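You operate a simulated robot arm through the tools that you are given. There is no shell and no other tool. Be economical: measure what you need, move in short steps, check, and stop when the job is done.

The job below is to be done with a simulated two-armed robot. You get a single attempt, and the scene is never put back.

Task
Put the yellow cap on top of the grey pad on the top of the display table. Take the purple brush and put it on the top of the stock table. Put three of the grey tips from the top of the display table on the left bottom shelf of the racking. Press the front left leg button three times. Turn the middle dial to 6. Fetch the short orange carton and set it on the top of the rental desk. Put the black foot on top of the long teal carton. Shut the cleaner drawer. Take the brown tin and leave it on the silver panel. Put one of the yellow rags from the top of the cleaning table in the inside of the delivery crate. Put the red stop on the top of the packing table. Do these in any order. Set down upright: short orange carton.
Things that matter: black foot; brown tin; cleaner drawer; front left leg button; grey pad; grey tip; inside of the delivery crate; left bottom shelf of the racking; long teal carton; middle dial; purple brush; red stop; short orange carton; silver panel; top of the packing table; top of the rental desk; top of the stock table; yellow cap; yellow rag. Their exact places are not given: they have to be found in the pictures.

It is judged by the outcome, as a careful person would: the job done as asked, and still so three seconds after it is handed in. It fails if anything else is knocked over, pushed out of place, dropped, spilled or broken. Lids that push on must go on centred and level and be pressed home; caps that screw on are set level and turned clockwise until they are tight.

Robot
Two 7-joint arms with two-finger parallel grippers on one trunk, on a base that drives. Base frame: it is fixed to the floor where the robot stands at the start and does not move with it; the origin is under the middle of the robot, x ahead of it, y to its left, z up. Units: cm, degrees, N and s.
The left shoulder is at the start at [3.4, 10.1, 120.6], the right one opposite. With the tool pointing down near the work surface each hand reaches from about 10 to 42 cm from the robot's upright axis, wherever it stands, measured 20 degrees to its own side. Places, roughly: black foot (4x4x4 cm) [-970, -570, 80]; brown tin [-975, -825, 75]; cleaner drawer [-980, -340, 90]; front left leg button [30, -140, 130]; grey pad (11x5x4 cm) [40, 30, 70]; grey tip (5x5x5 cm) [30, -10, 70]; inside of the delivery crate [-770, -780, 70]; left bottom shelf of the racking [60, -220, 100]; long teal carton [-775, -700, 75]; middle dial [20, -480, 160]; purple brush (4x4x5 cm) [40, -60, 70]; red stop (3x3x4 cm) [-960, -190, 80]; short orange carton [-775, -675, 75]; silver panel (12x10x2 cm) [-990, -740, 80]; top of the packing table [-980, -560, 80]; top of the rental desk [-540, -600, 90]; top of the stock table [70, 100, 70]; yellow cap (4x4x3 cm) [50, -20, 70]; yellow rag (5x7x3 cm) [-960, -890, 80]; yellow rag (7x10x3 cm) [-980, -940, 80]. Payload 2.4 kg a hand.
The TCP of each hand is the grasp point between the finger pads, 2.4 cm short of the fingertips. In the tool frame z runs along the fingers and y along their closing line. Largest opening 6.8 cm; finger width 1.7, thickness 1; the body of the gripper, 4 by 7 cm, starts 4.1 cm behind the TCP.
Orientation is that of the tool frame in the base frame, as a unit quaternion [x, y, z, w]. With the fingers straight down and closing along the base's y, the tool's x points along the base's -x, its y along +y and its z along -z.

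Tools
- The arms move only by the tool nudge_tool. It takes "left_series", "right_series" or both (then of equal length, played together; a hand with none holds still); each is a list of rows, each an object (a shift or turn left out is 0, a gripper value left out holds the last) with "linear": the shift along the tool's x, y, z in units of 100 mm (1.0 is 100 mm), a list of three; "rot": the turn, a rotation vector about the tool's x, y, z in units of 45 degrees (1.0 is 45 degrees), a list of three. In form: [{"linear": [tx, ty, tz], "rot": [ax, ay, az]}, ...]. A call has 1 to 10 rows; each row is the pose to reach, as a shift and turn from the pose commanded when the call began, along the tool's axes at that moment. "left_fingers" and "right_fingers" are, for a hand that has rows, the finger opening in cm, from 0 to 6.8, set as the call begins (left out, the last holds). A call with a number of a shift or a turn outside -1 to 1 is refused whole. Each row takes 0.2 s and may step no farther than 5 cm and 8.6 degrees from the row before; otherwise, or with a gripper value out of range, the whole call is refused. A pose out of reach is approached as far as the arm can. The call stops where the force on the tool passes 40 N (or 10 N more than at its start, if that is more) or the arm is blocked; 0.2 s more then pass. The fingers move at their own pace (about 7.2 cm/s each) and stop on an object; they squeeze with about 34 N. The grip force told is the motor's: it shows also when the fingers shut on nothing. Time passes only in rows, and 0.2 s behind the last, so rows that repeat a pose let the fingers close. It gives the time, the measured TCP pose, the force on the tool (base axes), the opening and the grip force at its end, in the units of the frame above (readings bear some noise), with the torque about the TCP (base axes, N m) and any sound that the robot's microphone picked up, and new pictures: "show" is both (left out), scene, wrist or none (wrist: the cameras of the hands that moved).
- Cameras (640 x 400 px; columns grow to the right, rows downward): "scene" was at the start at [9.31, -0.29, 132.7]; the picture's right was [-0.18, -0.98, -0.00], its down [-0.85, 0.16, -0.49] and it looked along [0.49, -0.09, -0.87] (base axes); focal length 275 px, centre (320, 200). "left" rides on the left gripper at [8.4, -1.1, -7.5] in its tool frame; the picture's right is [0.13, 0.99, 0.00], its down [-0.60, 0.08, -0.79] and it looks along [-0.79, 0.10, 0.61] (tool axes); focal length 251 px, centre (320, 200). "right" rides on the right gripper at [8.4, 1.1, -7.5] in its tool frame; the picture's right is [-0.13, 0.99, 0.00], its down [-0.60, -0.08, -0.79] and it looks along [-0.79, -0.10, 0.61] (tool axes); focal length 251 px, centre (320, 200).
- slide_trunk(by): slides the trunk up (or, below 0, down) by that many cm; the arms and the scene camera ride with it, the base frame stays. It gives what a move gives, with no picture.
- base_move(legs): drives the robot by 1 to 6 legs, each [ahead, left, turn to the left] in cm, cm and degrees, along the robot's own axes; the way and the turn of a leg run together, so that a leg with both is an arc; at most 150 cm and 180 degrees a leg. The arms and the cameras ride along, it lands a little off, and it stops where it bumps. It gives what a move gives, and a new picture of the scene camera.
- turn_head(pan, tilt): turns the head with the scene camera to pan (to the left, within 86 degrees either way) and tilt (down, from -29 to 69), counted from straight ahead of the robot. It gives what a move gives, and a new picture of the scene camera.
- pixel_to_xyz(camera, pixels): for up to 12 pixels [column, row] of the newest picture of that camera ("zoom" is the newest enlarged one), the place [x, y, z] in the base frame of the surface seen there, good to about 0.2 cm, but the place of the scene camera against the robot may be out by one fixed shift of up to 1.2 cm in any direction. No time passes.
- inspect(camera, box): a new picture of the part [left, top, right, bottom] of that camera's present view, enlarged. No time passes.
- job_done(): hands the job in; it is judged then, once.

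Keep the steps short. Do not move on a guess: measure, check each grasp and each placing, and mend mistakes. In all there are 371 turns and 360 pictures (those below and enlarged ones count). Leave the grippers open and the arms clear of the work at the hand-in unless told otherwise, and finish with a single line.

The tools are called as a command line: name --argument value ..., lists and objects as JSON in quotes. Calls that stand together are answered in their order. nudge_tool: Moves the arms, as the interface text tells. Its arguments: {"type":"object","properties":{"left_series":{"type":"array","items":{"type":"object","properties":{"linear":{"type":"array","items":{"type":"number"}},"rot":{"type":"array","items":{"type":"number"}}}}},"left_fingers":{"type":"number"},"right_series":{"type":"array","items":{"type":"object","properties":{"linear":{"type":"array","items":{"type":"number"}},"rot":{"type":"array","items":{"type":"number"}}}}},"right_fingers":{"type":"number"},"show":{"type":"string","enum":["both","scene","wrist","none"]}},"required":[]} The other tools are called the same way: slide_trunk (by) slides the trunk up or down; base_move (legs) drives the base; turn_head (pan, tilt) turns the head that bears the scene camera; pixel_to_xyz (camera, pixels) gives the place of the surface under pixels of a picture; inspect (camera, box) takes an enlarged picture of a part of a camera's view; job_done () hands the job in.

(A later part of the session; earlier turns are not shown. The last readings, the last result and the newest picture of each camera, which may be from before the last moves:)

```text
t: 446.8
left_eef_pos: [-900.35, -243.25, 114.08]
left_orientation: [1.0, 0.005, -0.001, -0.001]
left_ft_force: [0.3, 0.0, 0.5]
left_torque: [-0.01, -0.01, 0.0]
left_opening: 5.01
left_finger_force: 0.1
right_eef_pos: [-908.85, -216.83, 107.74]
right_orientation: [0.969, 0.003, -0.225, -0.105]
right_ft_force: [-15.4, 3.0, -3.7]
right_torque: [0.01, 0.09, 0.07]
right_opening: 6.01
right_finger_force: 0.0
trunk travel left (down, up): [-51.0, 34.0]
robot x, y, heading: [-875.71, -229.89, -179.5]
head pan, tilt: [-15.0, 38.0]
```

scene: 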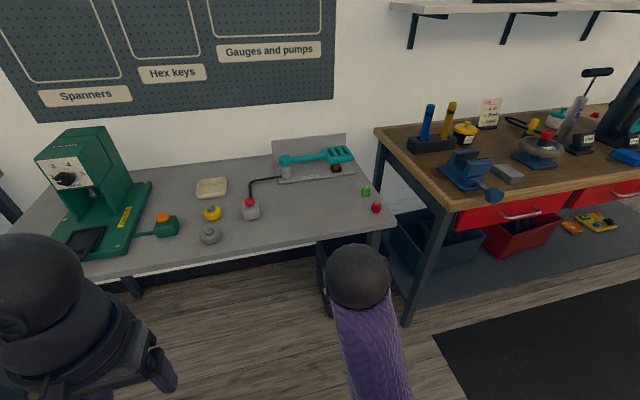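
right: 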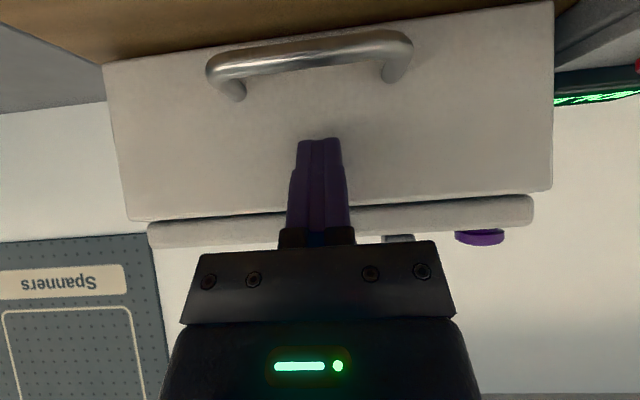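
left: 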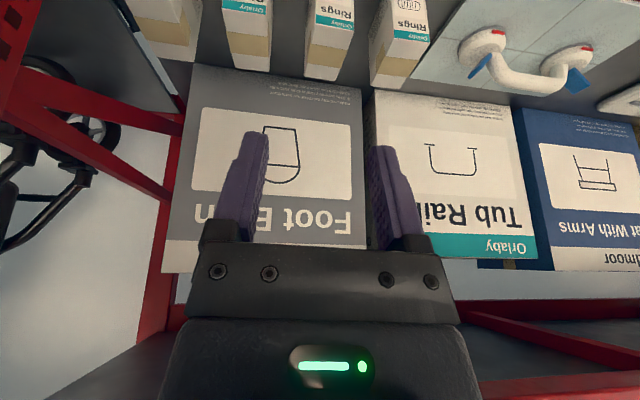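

The right hand again touches its own forearm. I back the robot 30 cm to free space, then extend forward-down and straighten it.

base_move --legs '[[-28, 0, 0]]'

nudge_tool --right_series '[{"linear": [-0.1, 0, 0.1]}, {"linear": [-0.15, 0.1, 0.4]}, {"linear": [-0.15, 0.15, 0.7]}, {"linear": [-0.15, 0.18, 0.95]}]' --show "none"

nudge_tool --right_series '[{"linear": [0, 0, 0.2], "rot": [-0.06, 0.13, 0]}, {"linear": [0, 0, 0.4], "rot": [-0.13, 0.28, 0]}, {"linear": [0, 0, 0.5], "rot": [-0.2, 0.42, 0]}, {"linear": [0, 0, 0.5], "rot": [-0.267, 0.576, 0]}]' --show "none"

```text
t: 448.7
left_eef_pos: [-872.52, -242.89, 114.19]
left_orientation: [1.0, 0.005, -0.001, -0.002]
left_ft_force: [-0.8, 0.4, 0.1]
left_torque: [-0.01, 0.02, 0.0]
left_opening: 4.99
left_finger_force: 0.1
right_eef_pos: [-880.97, -216.32, 107.81]
right_orientation: [0.969, 0.005, -0.225, -0.105]
right_ft_force: [-20.9, 4.0, -3.3]
right_torque: [-0.06, -0.02, 0.12]
right_opening: 6.03
right_finger_force: 0.0
trunk travel left (down, up): [-51.0, 34.0]
robot x, y, heading: [-847.93, -229.23, -179.0]
head pan, tilt: [-15.0, 38.0]
```

scene: 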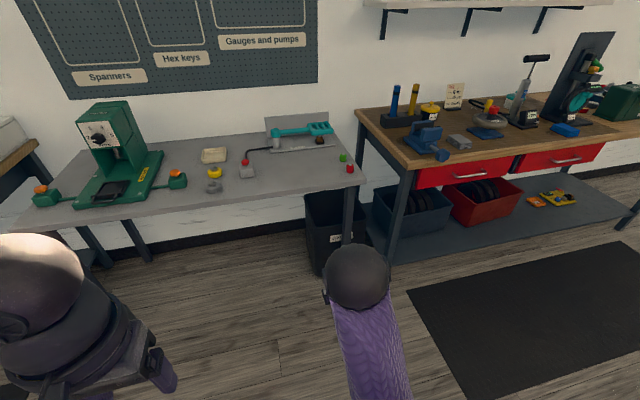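

```text
t: 449.7
left_eef_pos: [-872.56, -242.95, 114.14]
left_orientation: [1.0, 0.005, -0.002, 0.0]
left_ft_force: [0.2, -0.1, 0.0]
left_torque: [0.0, -0.01, -0.04]
left_opening: 4.98
left_finger_force: 0.1
right_eef_pos: [-886.67, -216.34, 99.59]
right_orientation: [0.969, 0.004, -0.225, -0.103]
right_ft_force: [-0.2, 0.6, -0.1]
right_torque: [0.0, -0.02, 0.0]
right_opening: 6.0
right_finger_force: 0.0
trunk travel left (down, up): [-51.0, 34.0]
robot x, y, heading: [-848.05, -229.58, -179.1]
head pan, tilt: [-15.0, 38.0]
```

```text
t: 450.7
left_eef_pos: [-872.57, -242.81, 114.1]
left_orientation: [1.0, 0.006, -0.002, -0.001]
left_ft_force: [-0.3, -0.5, -0.5]
left_torque: [0.03, -0.01, -0.01]
left_opening: 5.01
left_finger_force: 0.0
right_eef_pos: [-888.87, -215.32, 95.37]
right_orientation: [1.0, 0.004, 0.001, -0.002]
right_ft_force: [-0.4, -0.1, 0.1]
right_torque: [-0.03, 0.0, -0.01]
right_opening: 6.02
right_finger_force: 0.1
trunk travel left (down, up): [-51.0, 34.0]
robot x, y, heading: [-847.69, -229.38, -178.9]
head pan, tilt: [-15.0, 38.0]
```

Vertical. I retract it 10 cm and measure the red item at (350,168).

pixel_to_xyz --camera "scene" --pixels '[[350, 168], [343, 158], [245, 163], [350, 180], [300, 185], [330, 130], [350, 172]]'

nudge_tool --right_series '[{"linear": [0.4, 0, 0]}, {"linear": [0.8, 0, 0]}, {"linear": [1.0, 0, 0]}]' --show "none"

inspect --camera "scene" --box '[200, 100, 380, 212]'

```text
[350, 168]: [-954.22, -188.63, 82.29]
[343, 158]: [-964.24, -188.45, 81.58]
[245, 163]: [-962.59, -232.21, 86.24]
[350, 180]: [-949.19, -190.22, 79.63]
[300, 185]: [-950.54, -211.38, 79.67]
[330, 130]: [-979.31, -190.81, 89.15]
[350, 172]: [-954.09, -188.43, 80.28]
```

```text
t: 451.5
left_eef_pos: [-872.54, -242.92, 114.16]
left_orientation: [1.0, 0.006, -0.002, 0.0]
left_ft_force: [-0.4, 0.6, -1.9]
left_torque: [-0.05, 0.02, -0.01]
left_opening: 5.01
left_finger_force: 0.1
right_eef_pos: [-878.7, -215.2, 95.29]
right_orientation: [1.0, 0.003, -0.001, -0.003]
right_ft_force: [-0.1, 0.9, -0.5]
right_torque: [0.0, 0.02, 0.0]
right_opening: 6.01
right_finger_force: 0.2
trunk travel left (down, up): [-51.0, 34.0]
robot x, y, heading: [-848.07, -229.4, -179.3]
head pan, tilt: [-15.0, 38.0]
```

```text
3.56 times, centred on (290, 156) of scene
```

zoom: 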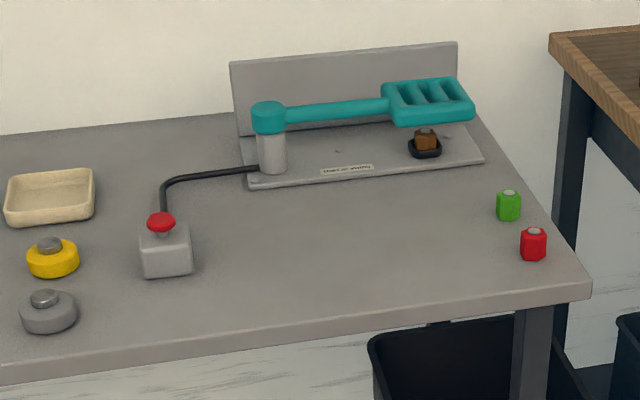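

The red stop is at about (-955,-188.5), table z 79.7. I drive to bring it within the right hand's reach.

base_move --legs '[[0, -27, -0.8], [69, 0, 0]]'

inspect --camera "right" --box '[160, 0, 480, 200]'

```text
t: 456.8
left_eef_pos: [-941.77, -215.84, 114.1]
left_orientation: [1.0, -0.001, -0.002, -0.001]
left_ft_force: [-0.2, 1.2, 0.4]
left_torque: [0.0, 0.02, -0.02]
left_opening: 5.0
left_finger_force: 0.0
right_eef_pos: [-947.64, -188.06, 95.28]
right_orientation: [1.0, -0.003, -0.001, -0.002]
right_ft_force: [-0.5, 0.0, -1.4]
right_torque: [-0.01, 0.03, -0.02]
right_opening: 6.0
right_finger_force: 0.2
trunk travel left (down, up): [-51.0, 34.0]
robot x, y, heading: [-916.81, -202.82, -179.7]
head pan, tilt: [-15.0, 38.0]
```

scene: 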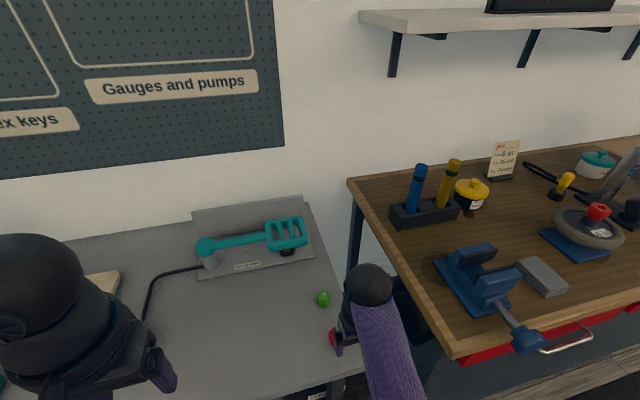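

```text
2.00 times, centred on (320, 100) of right
```

zoom: 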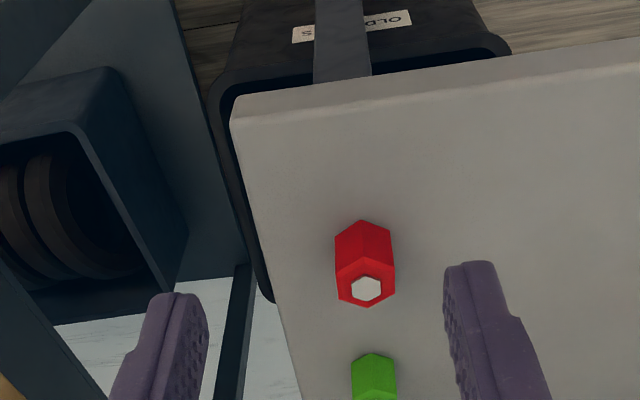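

pixel_to_xyz --camera "zoom" --pixels '[[366, 287], [338, 275], [396, 270], [366, 305], [366, 262], [364, 225], [300, 250], [360, 365], [290, 330], [420, 230]]'

```text
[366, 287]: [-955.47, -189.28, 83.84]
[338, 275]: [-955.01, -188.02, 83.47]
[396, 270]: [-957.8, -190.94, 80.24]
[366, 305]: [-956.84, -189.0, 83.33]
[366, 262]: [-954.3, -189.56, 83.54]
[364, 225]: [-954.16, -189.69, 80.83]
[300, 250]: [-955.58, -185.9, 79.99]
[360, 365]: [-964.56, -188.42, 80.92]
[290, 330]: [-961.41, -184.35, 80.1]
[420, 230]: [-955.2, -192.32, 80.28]
```

Red stop: hex, 2.7 wide, centre (-955.5,-189.35), top 83.5. I move above it, then down.

nudge_tool --right_series '[{"linear": [-0.3, 0.05, 0.0]}, {"linear": [-0.6, 0.1, 0.2]}, {"linear": [-0.79, 0.13, 0.5]}, {"linear": [-0.79, 0.13, 0.85]}]' --right_fingers 5 --show "wrist"

pixel_to_xyz --camera "right" --pixels '[[320, 105], [320, 125], [300, 110], [340, 110]]'

```text
t: 457.8
left_eef_pos: [-941.56, -215.82, 114.16]
left_orientation: [1.0, -0.001, -0.002, 0.0]
left_ft_force: [0.3, -0.4, 0.7]
left_torque: [-0.02, -0.03, 0.03]
left_opening: 4.97
left_finger_force: 0.0
right_eef_pos: [-955.59, -189.24, 86.84]
right_orientation: [1.0, -0.001, -0.001, -0.002]
right_ft_force: [0.0, 0.3, -0.6]
right_torque: [-0.01, -0.04, -0.03]
right_opening: 5.01
right_finger_force: 0.0
trunk travel left (down, up): [-51.0, 34.0]
robot x, y, heading: [-916.81, -202.15, -179.9]
head pan, tilt: [-15.0, 38.0]
```

right: 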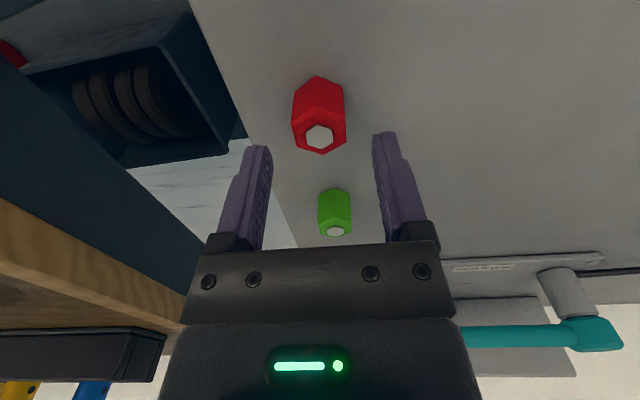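

```text
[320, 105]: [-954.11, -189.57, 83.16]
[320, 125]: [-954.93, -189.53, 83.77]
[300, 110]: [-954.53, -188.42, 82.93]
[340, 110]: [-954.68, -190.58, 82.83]
```

nudge_tool --right_series '[{"linear": [0.01, 0.02, 0.15]}, {"linear": [0.01, 0.02, 0.3]}, {"linear": [0.01, 0.02, 0.38]}]' --show "none"

nudge_tool --right_series '[{"linear": [0, 0, 0]}, {"linear": [0, 0, 0]}, {"linear": [0, 0, 0]}]' --right_fingers 0 --show "none"

nudge_tool --right_series '[{"linear": [0, 0, -0.3]}, {"linear": [0, 0, -0.6]}, {"linear": [0.3, 0, -1.0]}, {"linear": [0.7, 0, -1.0]}]' --show "wrist"

```text
t: 458.6
left_eef_pos: [-941.69, -215.79, 114.14]
left_orientation: [1.0, -0.002, -0.002, -0.001]
left_ft_force: [-0.1, -0.9, -0.2]
left_torque: [0.04, 0.01, 0.01]
left_opening: 5.03
left_finger_force: 0.1
right_eef_pos: [-955.16, -189.37, 83.4]
right_orientation: [1.0, -0.002, -0.002, -0.003]
right_ft_force: [-1.1, 0.7, 0.1]
right_torque: [-0.01, 0.0, -0.02]
right_opening: 4.98
right_finger_force: 0.0
right hand out of reach, approached as far as the arm can: row 3
trunk travel left (down, up): [-51.0, 34.0]
robot x, y, heading: [-916.78, -202.76, -179.8]
head pan, tilt: [-15.0, 38.0]
```

```text
t: 459.4
left_eef_pos: [-941.81, -215.93, 114.15]
left_orientation: [1.0, -0.001, -0.002, -0.001]
left_ft_force: [-0.5, -0.5, -0.4]
left_torque: [0.04, 0.03, -0.01]
left_opening: 5.0
left_finger_force: 0.1
right_eef_pos: [-955.08, -189.39, 83.31]
right_orientation: [1.0, -0.003, -0.001, -0.003]
right_ft_force: [0.1, 0.6, 1.9]
right_torque: [0.0, 0.02, -0.01]
right_opening: 2.83
right_finger_force: 33.6
trunk travel left (down, up): [-51.0, 34.0]
robot x, y, heading: [-916.69, -202.32, -179.5]
head pan, tilt: [-15.0, 38.0]
```

```text
t: 460.4
left_eef_pos: [-941.59, -215.91, 114.09]
left_orientation: [1.0, -0.002, -0.002, 0.001]
left_ft_force: [1.0, 0.1, -0.6]
left_torque: [-0.03, -0.03, 0.02]
left_opening: 5.0
left_finger_force: 0.0
right_eef_pos: [-948.07, -189.34, 93.31]
right_orientation: [1.0, -0.003, 0.0, -0.003]
right_ft_force: [0.0, 0.1, 0.4]
right_torque: [0.03, -0.04, 0.03]
right_opening: 2.83
right_finger_force: 34.0
trunk travel left (down, up): [-51.0, 34.0]
robot x, y, heading: [-916.9, -202.79, -179.9]
head pan, tilt: [-15.0, 38.0]
```

right: 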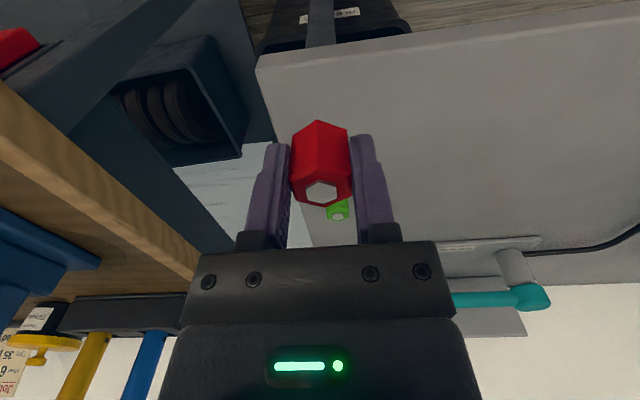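

Red stop held. I back out and drive south to the packing table.

base_move --legs '[[-45, 0, 0], [0, 150, 0], [0, 150, 0], [0, 58, 0]]'

turn_head --pan 0 --tilt 42

```text
t: 480.2
left_eef_pos: [-897.02, -574.44, 114.16]
left_orientation: [1.0, -0.007, -0.001, -0.001]
left_ft_force: [0.1, 0.5, 0.1]
left_torque: [-0.01, 0.0, 0.0]
left_opening: 4.99
left_finger_force: 0.1
right_eef_pos: [-903.07, -547.96, 93.3]
right_orientation: [1.0, -0.009, -0.001, -0.003]
right_ft_force: [0.3, -0.9, -0.5]
right_torque: [0.03, 0.0, 0.01]
right_opening: 2.84
right_finger_force: 34.3
trunk travel left (down, up): [-51.0, 34.0]
robot x, y, heading: [-872.28, -561.31, 179.7]
head pan, tilt: [-15.0, 38.0]
```

scene: 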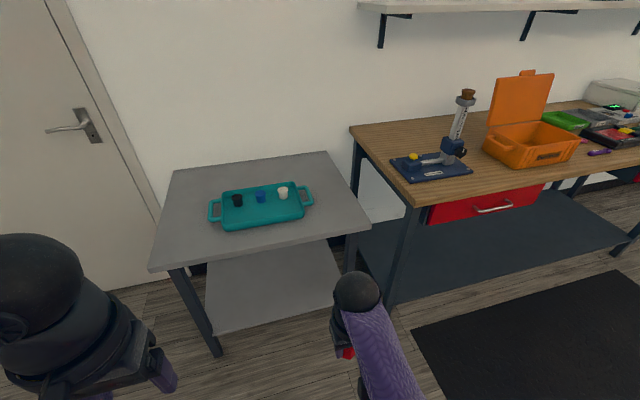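

```text
t: 480.9
left_eef_pos: [-897.03, -574.44, 114.1]
left_orientation: [1.0, -0.007, -0.002, 0.0]
left_ft_force: [0.0, 0.1, -0.2]
left_torque: [0.0, -0.01, 0.0]
left_opening: 5.01
left_finger_force: 0.1
right_eef_pos: [-903.18, -547.95, 93.45]
right_orientation: [1.0, -0.01, -0.002, -0.002]
right_ft_force: [-0.1, -0.8, -0.5]
right_torque: [-0.02, 0.01, -0.01]
right_opening: 2.85
right_finger_force: 34.1
trunk travel left (down, up): [-51.0, 34.0]
robot x, y, heading: [-872.55, -561.69, 179.5]
head pan, tilt: [0.0, 42.0]
```

scene: 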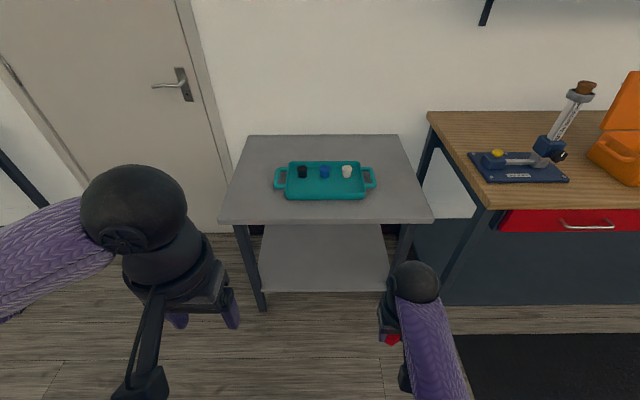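

I see the tray with the black foot at (302,171). I measure free spots and the foot.

pixel_to_xyz --camera "scene" --pixels '[[390, 205], [300, 208], [325, 222], [245, 205], [425, 210], [302, 168], [302, 178], [325, 172], [346, 172], [280, 188], [375, 185], [330, 190]]'

inspect --camera "scene" --box '[260, 150, 390, 215]'

```text
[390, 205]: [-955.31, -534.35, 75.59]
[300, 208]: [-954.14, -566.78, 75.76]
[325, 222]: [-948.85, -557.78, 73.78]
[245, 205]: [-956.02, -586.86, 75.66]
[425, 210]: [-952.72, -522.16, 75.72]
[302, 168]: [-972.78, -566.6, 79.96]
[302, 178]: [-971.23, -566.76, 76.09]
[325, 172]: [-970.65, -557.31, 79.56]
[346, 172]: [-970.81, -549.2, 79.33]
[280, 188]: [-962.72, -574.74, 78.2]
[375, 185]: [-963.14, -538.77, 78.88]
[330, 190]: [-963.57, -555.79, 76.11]
```

```text
4.92 times, centred on (325, 182) of scene
```

zoom: 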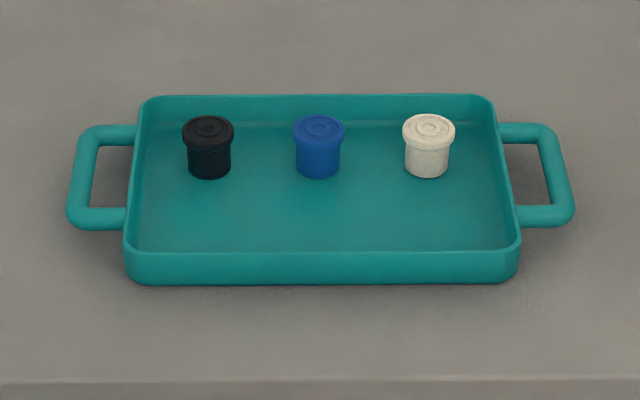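

Table z 75.7. Free spot at (-957,-529.5), right of the tray. I drive there.

base_move --legs '[[0, -19, 0.3], [48, 0, 0]]'

nudge_tool --right_series '[{"linear": [-0.1, 0, 0.3]}, {"linear": [-0.3, 0, 0.6]}, {"linear": [-0.5, 0, 0.9]}]' --show "wrist"

```text
t: 484.9
left_eef_pos: [-944.82, -555.34, 114.12]
left_orientation: [1.0, -0.005, -0.002, 0.0]
left_ft_force: [0.0, -0.2, -0.4]
left_torque: [-0.01, -0.01, 0.04]
left_opening: 5.01
left_finger_force: 0.1
right_eef_pos: [-951.15, -528.83, 93.25]
right_orientation: [1.0, -0.005, -0.001, -0.002]
right_ft_force: [0.2, -1.2, -0.3]
right_torque: [-0.02, -0.01, 0.02]
right_opening: 2.84
right_finger_force: 33.6
trunk travel left (down, up): [-51.0, 34.0]
robot x, y, heading: [-919.99, -542.28, 179.8]
head pan, tilt: [0.0, 42.0]
```

scene: 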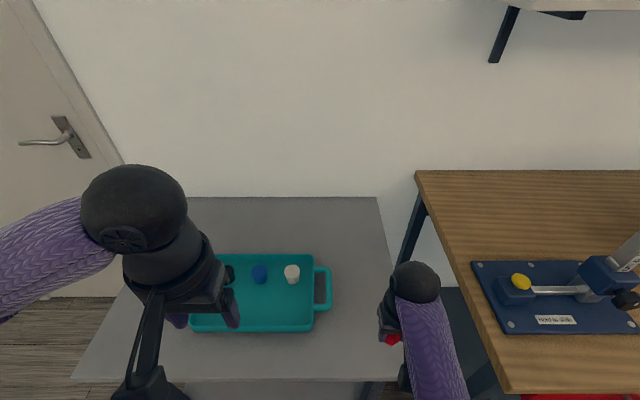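

```text
t: 485.7
left_eef_pos: [-944.89, -555.42, 114.14]
left_orientation: [1.0, -0.005, -0.002, 0.0]
left_ft_force: [0.6, 0.6, 1.0]
left_torque: [0.02, -0.01, -0.05]
left_opening: 5.02
left_finger_force: 0.0
right_eef_pos: [-956.09, -528.8, 84.24]
right_orientation: [1.0, -0.005, -0.002, -0.001]
right_ft_force: [0.5, -0.3, -1.0]
right_torque: [-0.03, -0.01, 0.01]
right_opening: 2.82
right_finger_force: 34.4
trunk travel left (down, up): [-51.0, 34.0]
robot x, y, heading: [-920.25, -542.11, 180.1]
head pan, tilt: [0.0, 42.0]
```

right: 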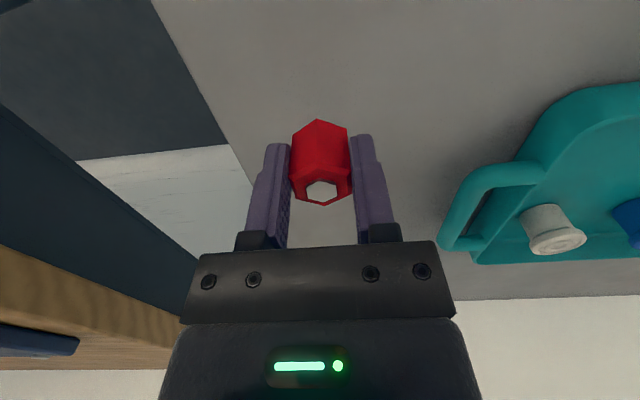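

pixel_to_xyz --camera "right" --pixels '[[240, 130], [222, 140], [400, 130], [400, 200], [450, 230], [320, 90]]'

```text
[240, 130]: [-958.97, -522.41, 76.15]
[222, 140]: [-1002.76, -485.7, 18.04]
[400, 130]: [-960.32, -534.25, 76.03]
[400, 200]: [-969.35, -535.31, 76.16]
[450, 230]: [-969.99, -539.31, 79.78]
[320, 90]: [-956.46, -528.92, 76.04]
```

Table z 76.1. I lower the trunk 4.8 cm (bottom then ≈76.3), then a final 0.2 and release.

slide_trunk --by -4.8

nudge_tool --right_series '[{"linear": [0, 0, 0.01]}, {"linear": [0, 0, 0.022]}]' --show "none"

nudge_tool --right_series '[{"linear": [0, 0, 0]}, {"linear": [0, 0, 0]}, {"linear": [0, 0, 0]}]' --right_fingers 5 --show "none"

nudge_tool --right_series '[{"linear": [0, 0, -0.3]}, {"linear": [0, 0, -0.6]}, {"linear": [0.2, 0, -1.0]}]' --show "wrist"

```text
t: 486.6
left_eef_pos: [-944.79, -555.34, 109.28]
left_orientation: [1.0, -0.004, -0.002, 0.0]
left_ft_force: [-0.8, -0.1, 0.6]
left_torque: [-0.01, -0.01, -0.02]
left_opening: 5.02
left_finger_force: 0.0
right_eef_pos: [-956.17, -528.84, 79.54]
right_orientation: [1.0, -0.005, 0.0, -0.002]
right_ft_force: [0.8, -1.0, -0.2]
right_torque: [0.02, 0.01, 0.05]
right_opening: 2.84
right_finger_force: 34.5
trunk travel left (down, up): [-46.2, 38.8]
robot x, y, heading: [-920.06, -542.34, 179.9]
head pan, tilt: [0.0, 42.0]
```

```text
t: 487.2
left_eef_pos: [-944.66, -555.33, 109.29]
left_orientation: [1.0, -0.004, -0.003, -0.001]
left_ft_force: [0.0, -0.6, 0.5]
left_torque: [0.02, 0.01, -0.02]
left_opening: 5.01
left_finger_force: 0.1
right_eef_pos: [-956.04, -528.81, 79.46]
right_orientation: [1.0, -0.005, -0.003, -0.003]
right_ft_force: [1.4, 1.1, 18.9]
right_torque: [0.01, 0.03, -0.01]
right_opening: 2.81
right_finger_force: 34.1
trunk travel left (down, up): [-46.2, 38.8]
robot x, y, heading: [-920.35, -542.4, 180.1]
head pan, tilt: [0.0, 42.0]
```

```text
t: 488.0
left_eef_pos: [-944.83, -555.36, 109.29]
left_orientation: [1.0, -0.005, -0.002, 0.0]
left_ft_force: [0.3, -0.5, 0.1]
left_torque: [-0.01, 0.02, 0.0]
left_opening: 5.02
left_finger_force: 0.0
right_eef_pos: [-956.14, -528.74, 79.36]
right_orientation: [1.0, -0.006, 0.0, -0.003]
right_ft_force: [0.2, 0.4, 1.1]
right_torque: [0.0, 0.02, 0.03]
right_opening: 5.01
right_finger_force: 0.1
trunk travel left (down, up): [-46.2, 38.8]
robot x, y, heading: [-919.89, -542.14, 179.8]
head pan, tilt: [0.0, 42.0]
```

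```text
t: 488.8
left_eef_pos: [-944.8, -555.35, 109.37]
left_orientation: [1.0, -0.004, -0.002, 0.0]
left_ft_force: [0.4, -0.3, 0.5]
left_torque: [-0.01, -0.02, -0.05]
left_opening: 4.98
left_finger_force: 0.1
right_eef_pos: [-954.01, -528.87, 89.49]
right_orientation: [1.0, -0.005, -0.001, -0.003]
right_ft_force: [-0.8, 0.3, 0.0]
right_torque: [-0.02, -0.02, 0.01]
right_opening: 4.99
right_finger_force: 0.0
trunk travel left (down, up): [-46.2, 38.8]
robot x, y, heading: [-919.75, -542.19, 179.7]
head pan, tilt: [0.0, 42.0]
```

right: 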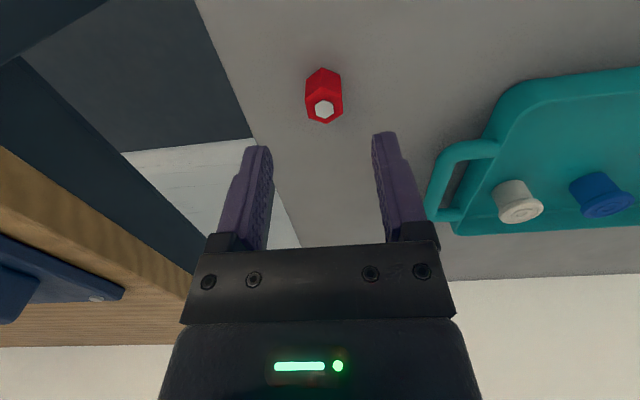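

The red stop stands on the packing table. Next the black foot: I raise the right hand, shift the base left 35, lower the trunk for reach, and approach.

nudge_tool --right_series '[{"linear": [0.3, 0, -0.3]}, {"linear": [0.5, 0.0, -0.7]}, {"linear": [0.6, 0.2, -1.0]}]' --show "none"

base_move --legs '[[-3, 0, 0], [0, 35, 0], [14, 0, 0]]'

slide_trunk --by -12

inspect --camera "right" --box '[0, 0, 640, 400]'

```text
t: 489.6
left_eef_pos: [-944.85, -555.4, 109.31]
left_orientation: [1.0, -0.004, -0.002, 0.0]
left_ft_force: [-0.4, 1.0, -0.2]
left_torque: [0.0, 0.0, 0.0]
left_opening: 5.02
left_finger_force: 0.1
right_eef_pos: [-950.98, -528.89, 92.37]
right_orientation: [1.0, -0.006, 0.0, -0.003]
right_ft_force: [0.0, 0.1, 0.0]
right_torque: [-0.02, 0.01, -0.01]
right_opening: 5.0
right_finger_force: 0.0
right hand out of reach, approached as far as the arm can: row 2, 3
trunk travel left (down, up): [-46.2, 38.8]
robot x, y, heading: [-919.71, -542.67, 179.6]
head pan, tilt: [0.0, 42.0]
```

```text
t: 493.3
left_eef_pos: [-956.05, -590.42, 109.33]
left_orientation: [1.0, -0.005, -0.002, 0.0]
left_ft_force: [-0.4, 0.1, 1.0]
left_torque: [-0.01, 0.01, 0.04]
left_opening: 5.0
left_finger_force: 0.1
right_eef_pos: [-962.15, -563.99, 92.33]
right_orientation: [1.0, -0.006, 0.001, -0.003]
right_ft_force: [-0.3, 0.4, 0.9]
right_torque: [0.0, 0.01, 0.01]
right_opening: 4.98
right_finger_force: 0.2
trunk travel left (down, up): [-46.2, 38.8]
robot x, y, heading: [-931.24, -577.47, 179.7]
head pan, tilt: [0.0, 42.0]
```

scene: 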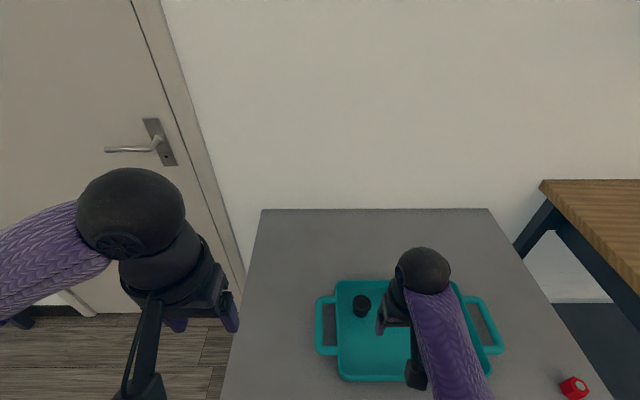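

```text
t: 494.8
left_eef_pos: [-955.85, -590.51, 97.29]
left_orientation: [1.0, -0.004, -0.002, 0.0]
left_ft_force: [0.3, 0.4, -0.5]
left_torque: [-0.01, 0.0, 0.0]
left_opening: 4.98
left_finger_force: 0.0
right_eef_pos: [-962.16, -564.01, 80.46]
right_orientation: [1.0, -0.006, -0.001, -0.002]
right_ft_force: [-0.7, -0.4, -0.5]
right_torque: [0.0, -0.03, 0.03]
right_opening: 5.01
right_finger_force: 0.1
trunk travel left (down, up): [-34.2, 50.8]
robot x, y, heading: [-930.82, -577.37, 179.5]
head pan, tilt: [0.0, 42.0]
```

```text
1.00 times, centred on (320, 200) of right (not enlarged: the box is as wide or as high as the picture)
```

zoom: 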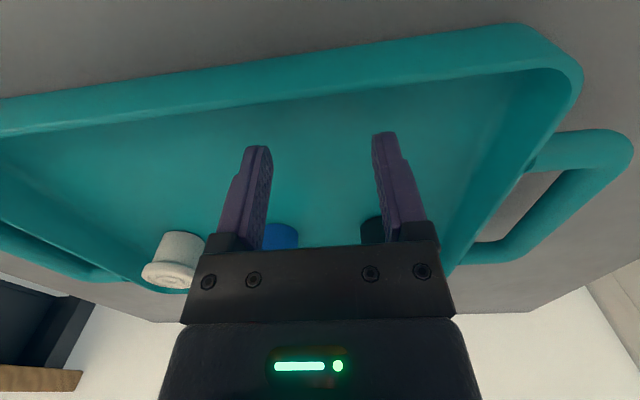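

The hand is low inside the tray; I raise it 7 cm, then look.

nudge_tool --right_series '[{"linear": [0, 0, -0.3]}, {"linear": [0, 0, -0.6]}, {"linear": [0, 0, -0.8]}]' --show "wrist"

inspect --camera "scene" --box '[300, 260, 460, 360]'

```text
t: 495.6
left_eef_pos: [-955.94, -590.42, 97.38]
left_orientation: [1.0, -0.005, -0.002, 0.0]
left_ft_force: [-0.4, 0.3, 0.7]
left_torque: [0.0, 0.01, 0.01]
left_opening: 5.02
left_finger_force: 0.0
right_eef_pos: [-962.14, -563.9, 88.33]
right_orientation: [1.0, -0.006, 0.0, -0.003]
right_ft_force: [0.0, 0.7, -0.1]
right_torque: [0.01, -0.02, 0.0]
right_opening: 4.99
right_finger_force: 0.0
trunk travel left (down, up): [-34.2, 50.8]
robot x, y, heading: [-931.23, -577.23, 179.9]
head pan, tilt: [0.0, 42.0]
```

right: 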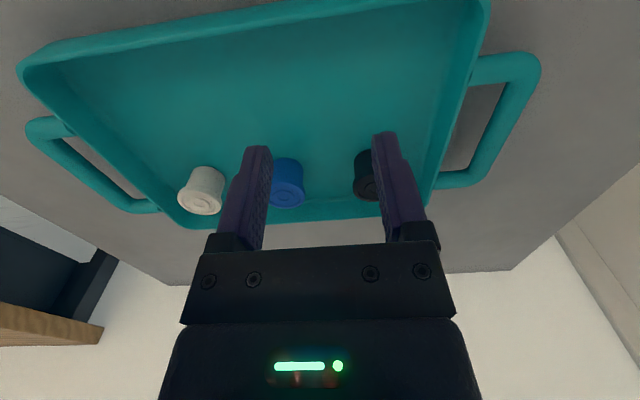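

```text
4.00 times, centred on (380, 310) of scene
```

zoom: 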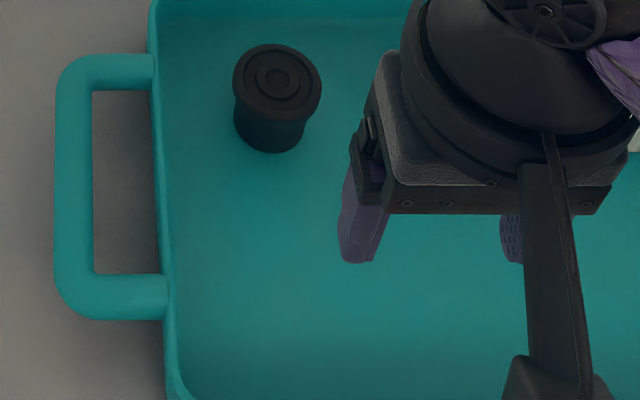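

pixel_to_xyz --camera "zoom" --pixels '[[278, 82], [235, 88], [320, 85], [278, 45], [278, 118], [160, 100], [300, 200]]'

pixel_to_xyz --camera "right" --pixels '[[364, 188], [356, 185], [365, 160], [287, 196], [440, 130], [320, 120]]'

```text
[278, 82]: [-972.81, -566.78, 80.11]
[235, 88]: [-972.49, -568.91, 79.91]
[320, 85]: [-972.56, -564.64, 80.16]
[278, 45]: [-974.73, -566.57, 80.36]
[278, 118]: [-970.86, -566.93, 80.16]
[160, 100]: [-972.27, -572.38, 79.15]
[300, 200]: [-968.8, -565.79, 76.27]
```

```text
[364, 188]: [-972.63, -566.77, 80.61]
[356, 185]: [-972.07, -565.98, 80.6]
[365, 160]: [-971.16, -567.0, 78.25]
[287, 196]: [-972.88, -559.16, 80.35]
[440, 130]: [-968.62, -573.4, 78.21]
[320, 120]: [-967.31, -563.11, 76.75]
```

Black foot: centre (-972.8,-566.85), flange 4.1 cm, top 80.5. I move above it.

nudge_tool --right_series '[{"linear": [-0.3, 0.15, 0]}, {"linear": [-0.6, 0.295, 0]}, {"linear": [-0.98, 0.295, 0.1]}, {"linear": [-1.0, 0.295, 0.4]}]' --right_fingers 5.8 --show "wrist"

pixel_to_xyz --camera "right" --pixels '[[320, 120], [320, 150], [295, 130], [345, 130], [320, 95]]'

```text
t: 496.6
left_eef_pos: [-955.94, -590.48, 97.41]
left_orientation: [1.0, -0.004, -0.002, -0.001]
left_ft_force: [0.4, 0.5, -0.1]
left_torque: [-0.04, 0.02, 0.05]
left_opening: 5.0
left_finger_force: 0.1
right_eef_pos: [-972.26, -566.75, 84.28]
right_orientation: [1.0, -0.006, 0.0, -0.002]
right_ft_force: [-0.1, -0.2, -1.0]
right_torque: [0.01, -0.02, 0.0]
right_opening: 5.8
right_finger_force: 0.0
trunk travel left (down, up): [-34.2, 50.8]
robot x, y, heading: [-931.13, -577.41, 180.1]
head pan, tilt: [0.0, 42.0]
```

right: 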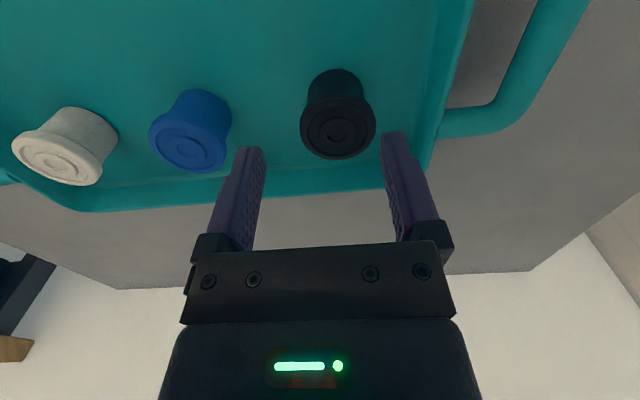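

```text
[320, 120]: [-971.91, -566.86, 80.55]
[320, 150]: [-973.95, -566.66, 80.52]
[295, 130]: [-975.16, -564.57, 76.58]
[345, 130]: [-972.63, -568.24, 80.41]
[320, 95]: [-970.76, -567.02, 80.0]
```

The true centre is (-972.6,-567.8). I correct, narrow the opening to 5.2 and descend to TCP 79.6.

nudge_tool --right_series '[{"linear": [-0.03, 0.1, 0]}, {"linear": [-0.03, 0.1, 0.15]}, {"linear": [-0.03, 0.1, 0.3]}]' --right_fingers 5.2 --show "wrist"

```text
t: 497.4
left_eef_pos: [-955.91, -590.47, 97.4]
left_orientation: [1.0, -0.004, -0.001, -0.001]
left_ft_force: [-0.4, -0.3, 0.1]
left_torque: [0.01, 0.0, 0.04]
left_opening: 4.98
left_finger_force: 0.0
right_eef_pos: [-972.54, -567.77, 81.4]
right_orientation: [1.0, -0.006, 0.0, -0.003]
right_ft_force: [0.0, 0.5, -0.1]
right_torque: [-0.03, 0.04, -0.02]
right_opening: 5.17
right_finger_force: 0.0
trunk travel left (down, up): [-34.2, 50.8]
robot x, y, heading: [-931.03, -577.18, 179.8]
head pan, tilt: [0.0, 42.0]
```

right: 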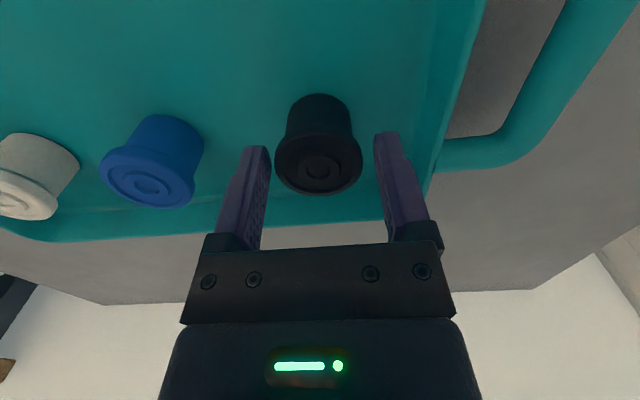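

Centred. Down 1.8, close, lift.

nudge_tool --right_series '[{"linear": [0, 0, 0.1]}, {"linear": [0, 0, 0.18]}]' --show "none"

nudge_tool --right_series '[{"linear": [0, 0, 0]}, {"linear": [0, 0, 0]}, {"linear": [0, 0, 0]}]' --right_fingers 0 --show "none"

nudge_tool --right_series '[{"linear": [0, 0, -0.3]}, {"linear": [0, 0, -0.7]}, {"linear": [0.3, 0, -1.0]}, {"linear": [0.7, 0, -1.0]}, {"linear": [1.0, 0, -1.0]}]' --show "wrist"

```text
t: 498.0
left_eef_pos: [-955.93, -590.49, 97.37]
left_orientation: [1.0, -0.005, -0.002, -0.001]
left_ft_force: [-0.3, 0.4, -0.3]
left_torque: [-0.01, -0.04, -0.01]
left_opening: 5.03
left_finger_force: 0.0
right_eef_pos: [-972.49, -567.78, 79.6]
right_orientation: [1.0, -0.006, -0.001, -0.003]
right_ft_force: [0.2, 0.7, 0.5]
right_torque: [0.0, 0.0, -0.04]
right_opening: 5.19
right_finger_force: 0.0
trunk travel left (down, up): [-34.2, 50.8]
robot x, y, heading: [-931.19, -577.28, 179.9]
head pan, tilt: [0.0, 42.0]
```

```text
t: 498.8
left_eef_pos: [-955.99, -590.54, 97.4]
left_orientation: [1.0, -0.004, -0.002, 0.0]
left_ft_force: [0.0, -0.1, 0.0]
left_torque: [0.01, 0.0, -0.02]
left_opening: 4.99
left_finger_force: 0.0
right_eef_pos: [-972.55, -567.87, 79.58]
right_orientation: [1.0, -0.006, -0.001, -0.003]
right_ft_force: [-1.1, -0.8, 1.1]
right_torque: [-0.07, 0.06, -0.04]
right_opening: 3.45
right_finger_force: 33.9
trunk travel left (down, up): [-34.2, 50.8]
robot x, y, heading: [-931.27, -577.33, 179.8]
head pan, tilt: [0.0, 42.0]
```

```text
t: 500.0
left_eef_pos: [-955.89, -590.41, 97.37]
left_orientation: [1.0, -0.004, -0.001, 0.0]
left_ft_force: [-0.2, 0.6, 0.6]
left_torque: [-0.03, 0.0, -0.02]
left_opening: 5.02
left_finger_force: 0.0
right_eef_pos: [-962.26, -567.91, 89.45]
right_orientation: [1.0, -0.006, 0.0, -0.003]
right_ft_force: [0.1, 0.0, -0.9]
right_torque: [0.0, 0.02, -0.01]
right_opening: 3.43
right_finger_force: 34.3
trunk travel left (down, up): [-34.2, 50.8]
robot x, y, heading: [-931.16, -577.24, 180.0]
head pan, tilt: [0.0, 42.0]
```

right: 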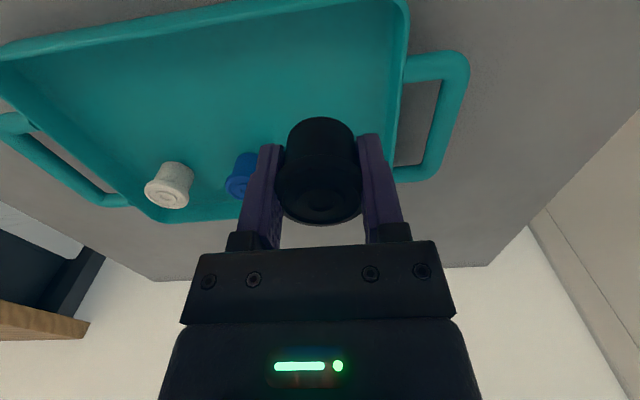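

Black foot held. With the left hand free, I go south along the wall to look at the tin/panel/rag tables.

base_move --legs '[[-48, 0, 0], [0, 150, 0], [0, 70, 0]]'

turn_head --pan 10 --tilt 38

```text
t: 513.3
left_eef_pos: [-909.06, -809.64, 97.37]
left_orientation: [1.0, -0.007, -0.002, -0.001]
left_ft_force: [0.4, 0.4, 0.2]
left_torque: [0.03, 0.01, 0.02]
left_opening: 5.01
left_finger_force: 0.1
right_eef_pos: [-915.41, -787.08, 89.52]
right_orientation: [1.0, -0.008, -0.002, -0.003]
right_ft_force: [0.0, 0.5, -0.8]
right_torque: [0.0, 0.02, 0.01]
right_opening: 3.47
right_finger_force: 34.0
trunk travel left (down, up): [-34.2, 50.8]
robot x, y, heading: [-884.3, -796.5, 179.5]
head pan, tilt: [0.0, 42.0]
```

scene: 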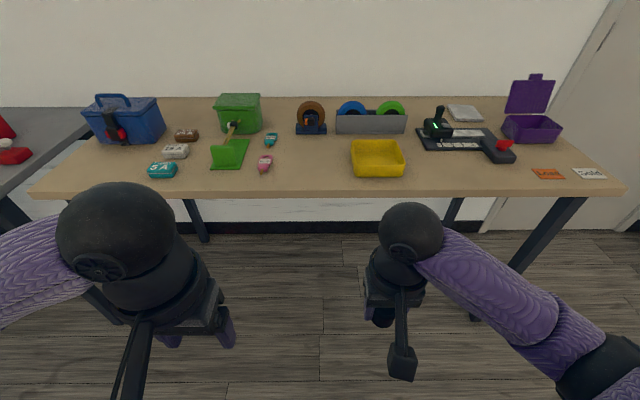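

```text
t: 514.0
left_eef_pos: [-909.12, -809.45, 97.37]
left_orientation: [1.0, -0.007, -0.001, 0.0]
left_ft_force: [0.2, -0.1, -0.4]
left_torque: [0.01, 0.0, 0.0]
left_opening: 4.98
left_finger_force: 0.0
right_eef_pos: [-915.48, -787.06, 89.42]
right_orientation: [1.0, -0.007, -0.001, -0.002]
right_ft_force: [-0.6, -0.7, -1.4]
right_torque: [-0.01, -0.04, -0.02]
right_opening: 3.46
right_finger_force: 33.3
trunk travel left (down, up): [-34.2, 50.8]
robot x, y, heading: [-884.34, -796.77, 179.6]
head pan, tilt: [10.0, 38.0]
```

scene: 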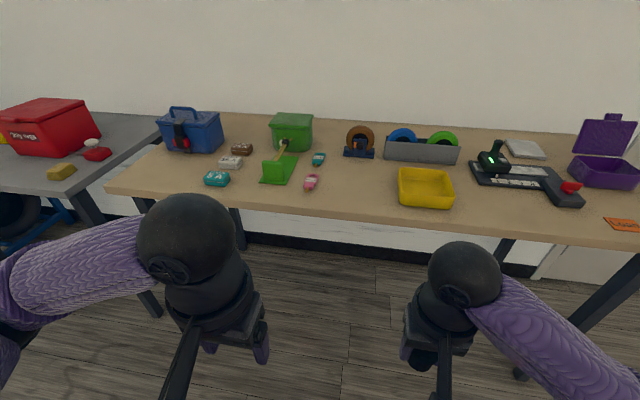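

inspect --camera "scene" --box '[180, 120, 340, 220]'

inspect --camera "scene" --box '[460, 110, 620, 210]'

pixel_to_xyz --camera "scene" --pixels '[[242, 146], [233, 150], [251, 150], [242, 154], [230, 162], [525, 143], [510, 155], [545, 157], [540, 140], [300, 200], [525, 165], [61, 168]]'

```text
4.00 times, centred on (260, 170) of scene
```

zoom: 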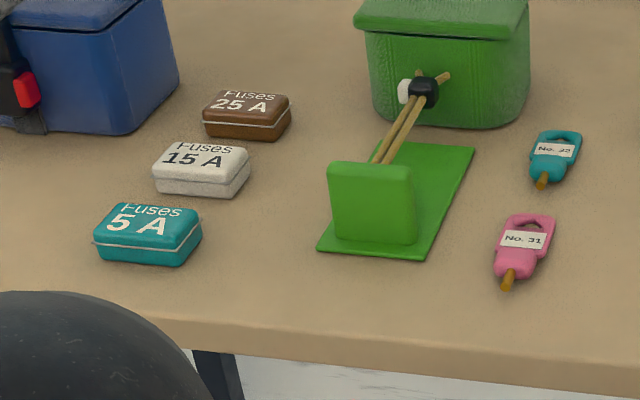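

```text
4.00 times, centred on (540, 160) of scene
```

zoom: 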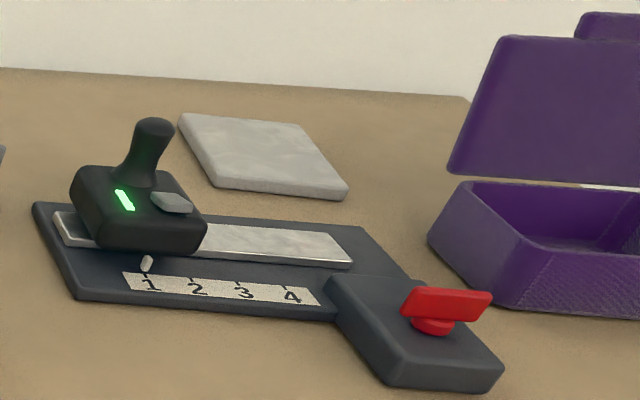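

```text
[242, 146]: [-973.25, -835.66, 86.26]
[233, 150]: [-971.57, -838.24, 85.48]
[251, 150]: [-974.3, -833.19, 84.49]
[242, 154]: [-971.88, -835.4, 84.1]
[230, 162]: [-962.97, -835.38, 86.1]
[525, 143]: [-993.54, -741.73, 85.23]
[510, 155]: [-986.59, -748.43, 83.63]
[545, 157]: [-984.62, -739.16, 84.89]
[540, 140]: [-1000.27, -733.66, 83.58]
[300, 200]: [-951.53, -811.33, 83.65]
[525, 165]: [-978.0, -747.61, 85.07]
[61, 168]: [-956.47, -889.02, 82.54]
```

The tin is at (-973.5,-835.7) and the silver panel far back at (-992,-741). First I deliver the black foot: turn around to face the carton table from the west.

base_move --legs '[[0, 0, 180], [0, 97, 0.5]]'

turn_head --pan 0 --tilt 42

```text
t: 526.5
left_eef_pos: [-860.5, -685.46, 97.2]
left_orientation: [-0.003, 1.0, 0.0, 0.001]
left_ft_force: [-0.3, 0.0, 0.0]
left_torque: [0.03, 0.0, 0.01]
left_opening: 4.99
left_finger_force: 0.1
right_eef_pos: [-853.69, -707.78, 89.43]
right_orientation: [-0.001, 1.0, -0.003, 0.001]
right_ft_force: [0.5, 0.6, 0.2]
right_torque: [-0.02, -0.03, 0.02]
right_opening: 3.43
right_finger_force: 34.6
trunk travel left (down, up): [-34.2, 50.8]
robot x, y, heading: [-885.23, -698.78, 0.5]
head pan, tilt: [10.0, 38.0]
```

scene: 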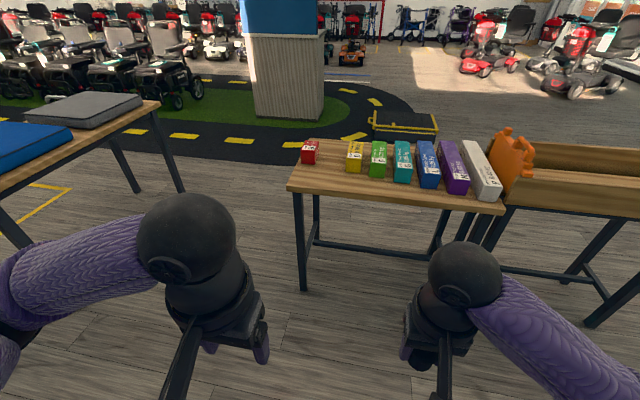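

```text
t: 527.2
left_eef_pos: [-860.47, -685.56, 97.36]
left_orientation: [-0.003, 1.0, -0.001, 0.001]
left_ft_force: [0.5, 0.2, -0.2]
left_torque: [0.0, 0.0, -0.01]
left_opening: 5.02
left_finger_force: 0.1
right_eef_pos: [-853.66, -707.94, 89.51]
right_orientation: [-0.002, 1.0, -0.002, 0.001]
right_ft_force: [-0.4, 1.0, -0.1]
right_torque: [0.03, 0.02, 0.03]
right_opening: 3.45
right_finger_force: 33.9
trunk travel left (down, up): [-34.2, 50.8]
robot x, y, heading: [-885.05, -698.98, 0.7]
head pan, tilt: [0.0, 42.0]
```

scene: 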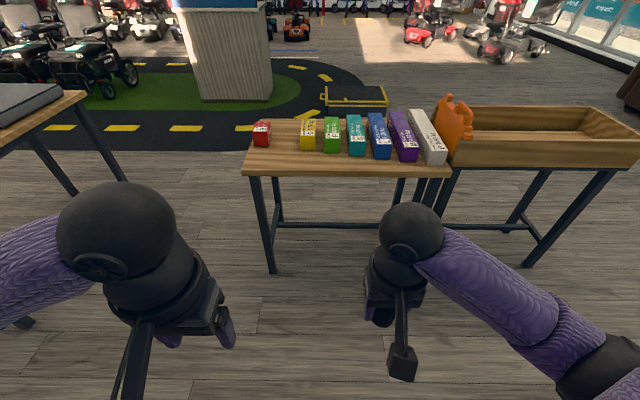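

pixel_to_xyz --camera "scene" --pixels '[[356, 128], [356, 145], [356, 155], [349, 130], [364, 130], [340, 172], [330, 135], [380, 135], [530, 110], [530, 160], [560, 140]]'

inspect --camera "scene" --box '[240, 90, 480, 200]'

```text
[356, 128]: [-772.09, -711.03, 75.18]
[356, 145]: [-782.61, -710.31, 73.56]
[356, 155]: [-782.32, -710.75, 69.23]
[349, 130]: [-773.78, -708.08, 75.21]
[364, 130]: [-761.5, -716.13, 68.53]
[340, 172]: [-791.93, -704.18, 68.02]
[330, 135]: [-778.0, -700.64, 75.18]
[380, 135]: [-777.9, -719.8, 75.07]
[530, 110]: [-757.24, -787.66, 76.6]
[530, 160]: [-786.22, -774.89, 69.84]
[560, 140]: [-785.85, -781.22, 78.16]
```

```text
2.67 times, centred on (360, 145) of scene
```

zoom: 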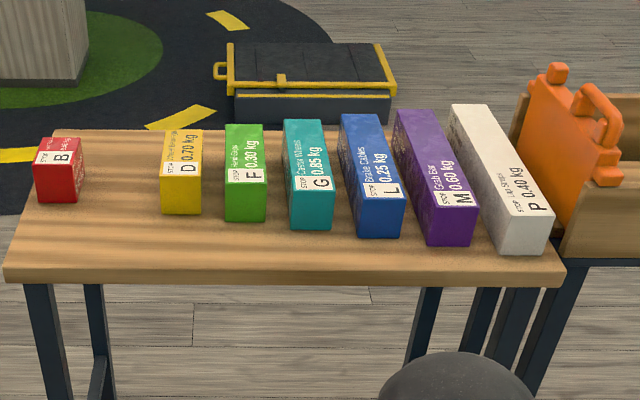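

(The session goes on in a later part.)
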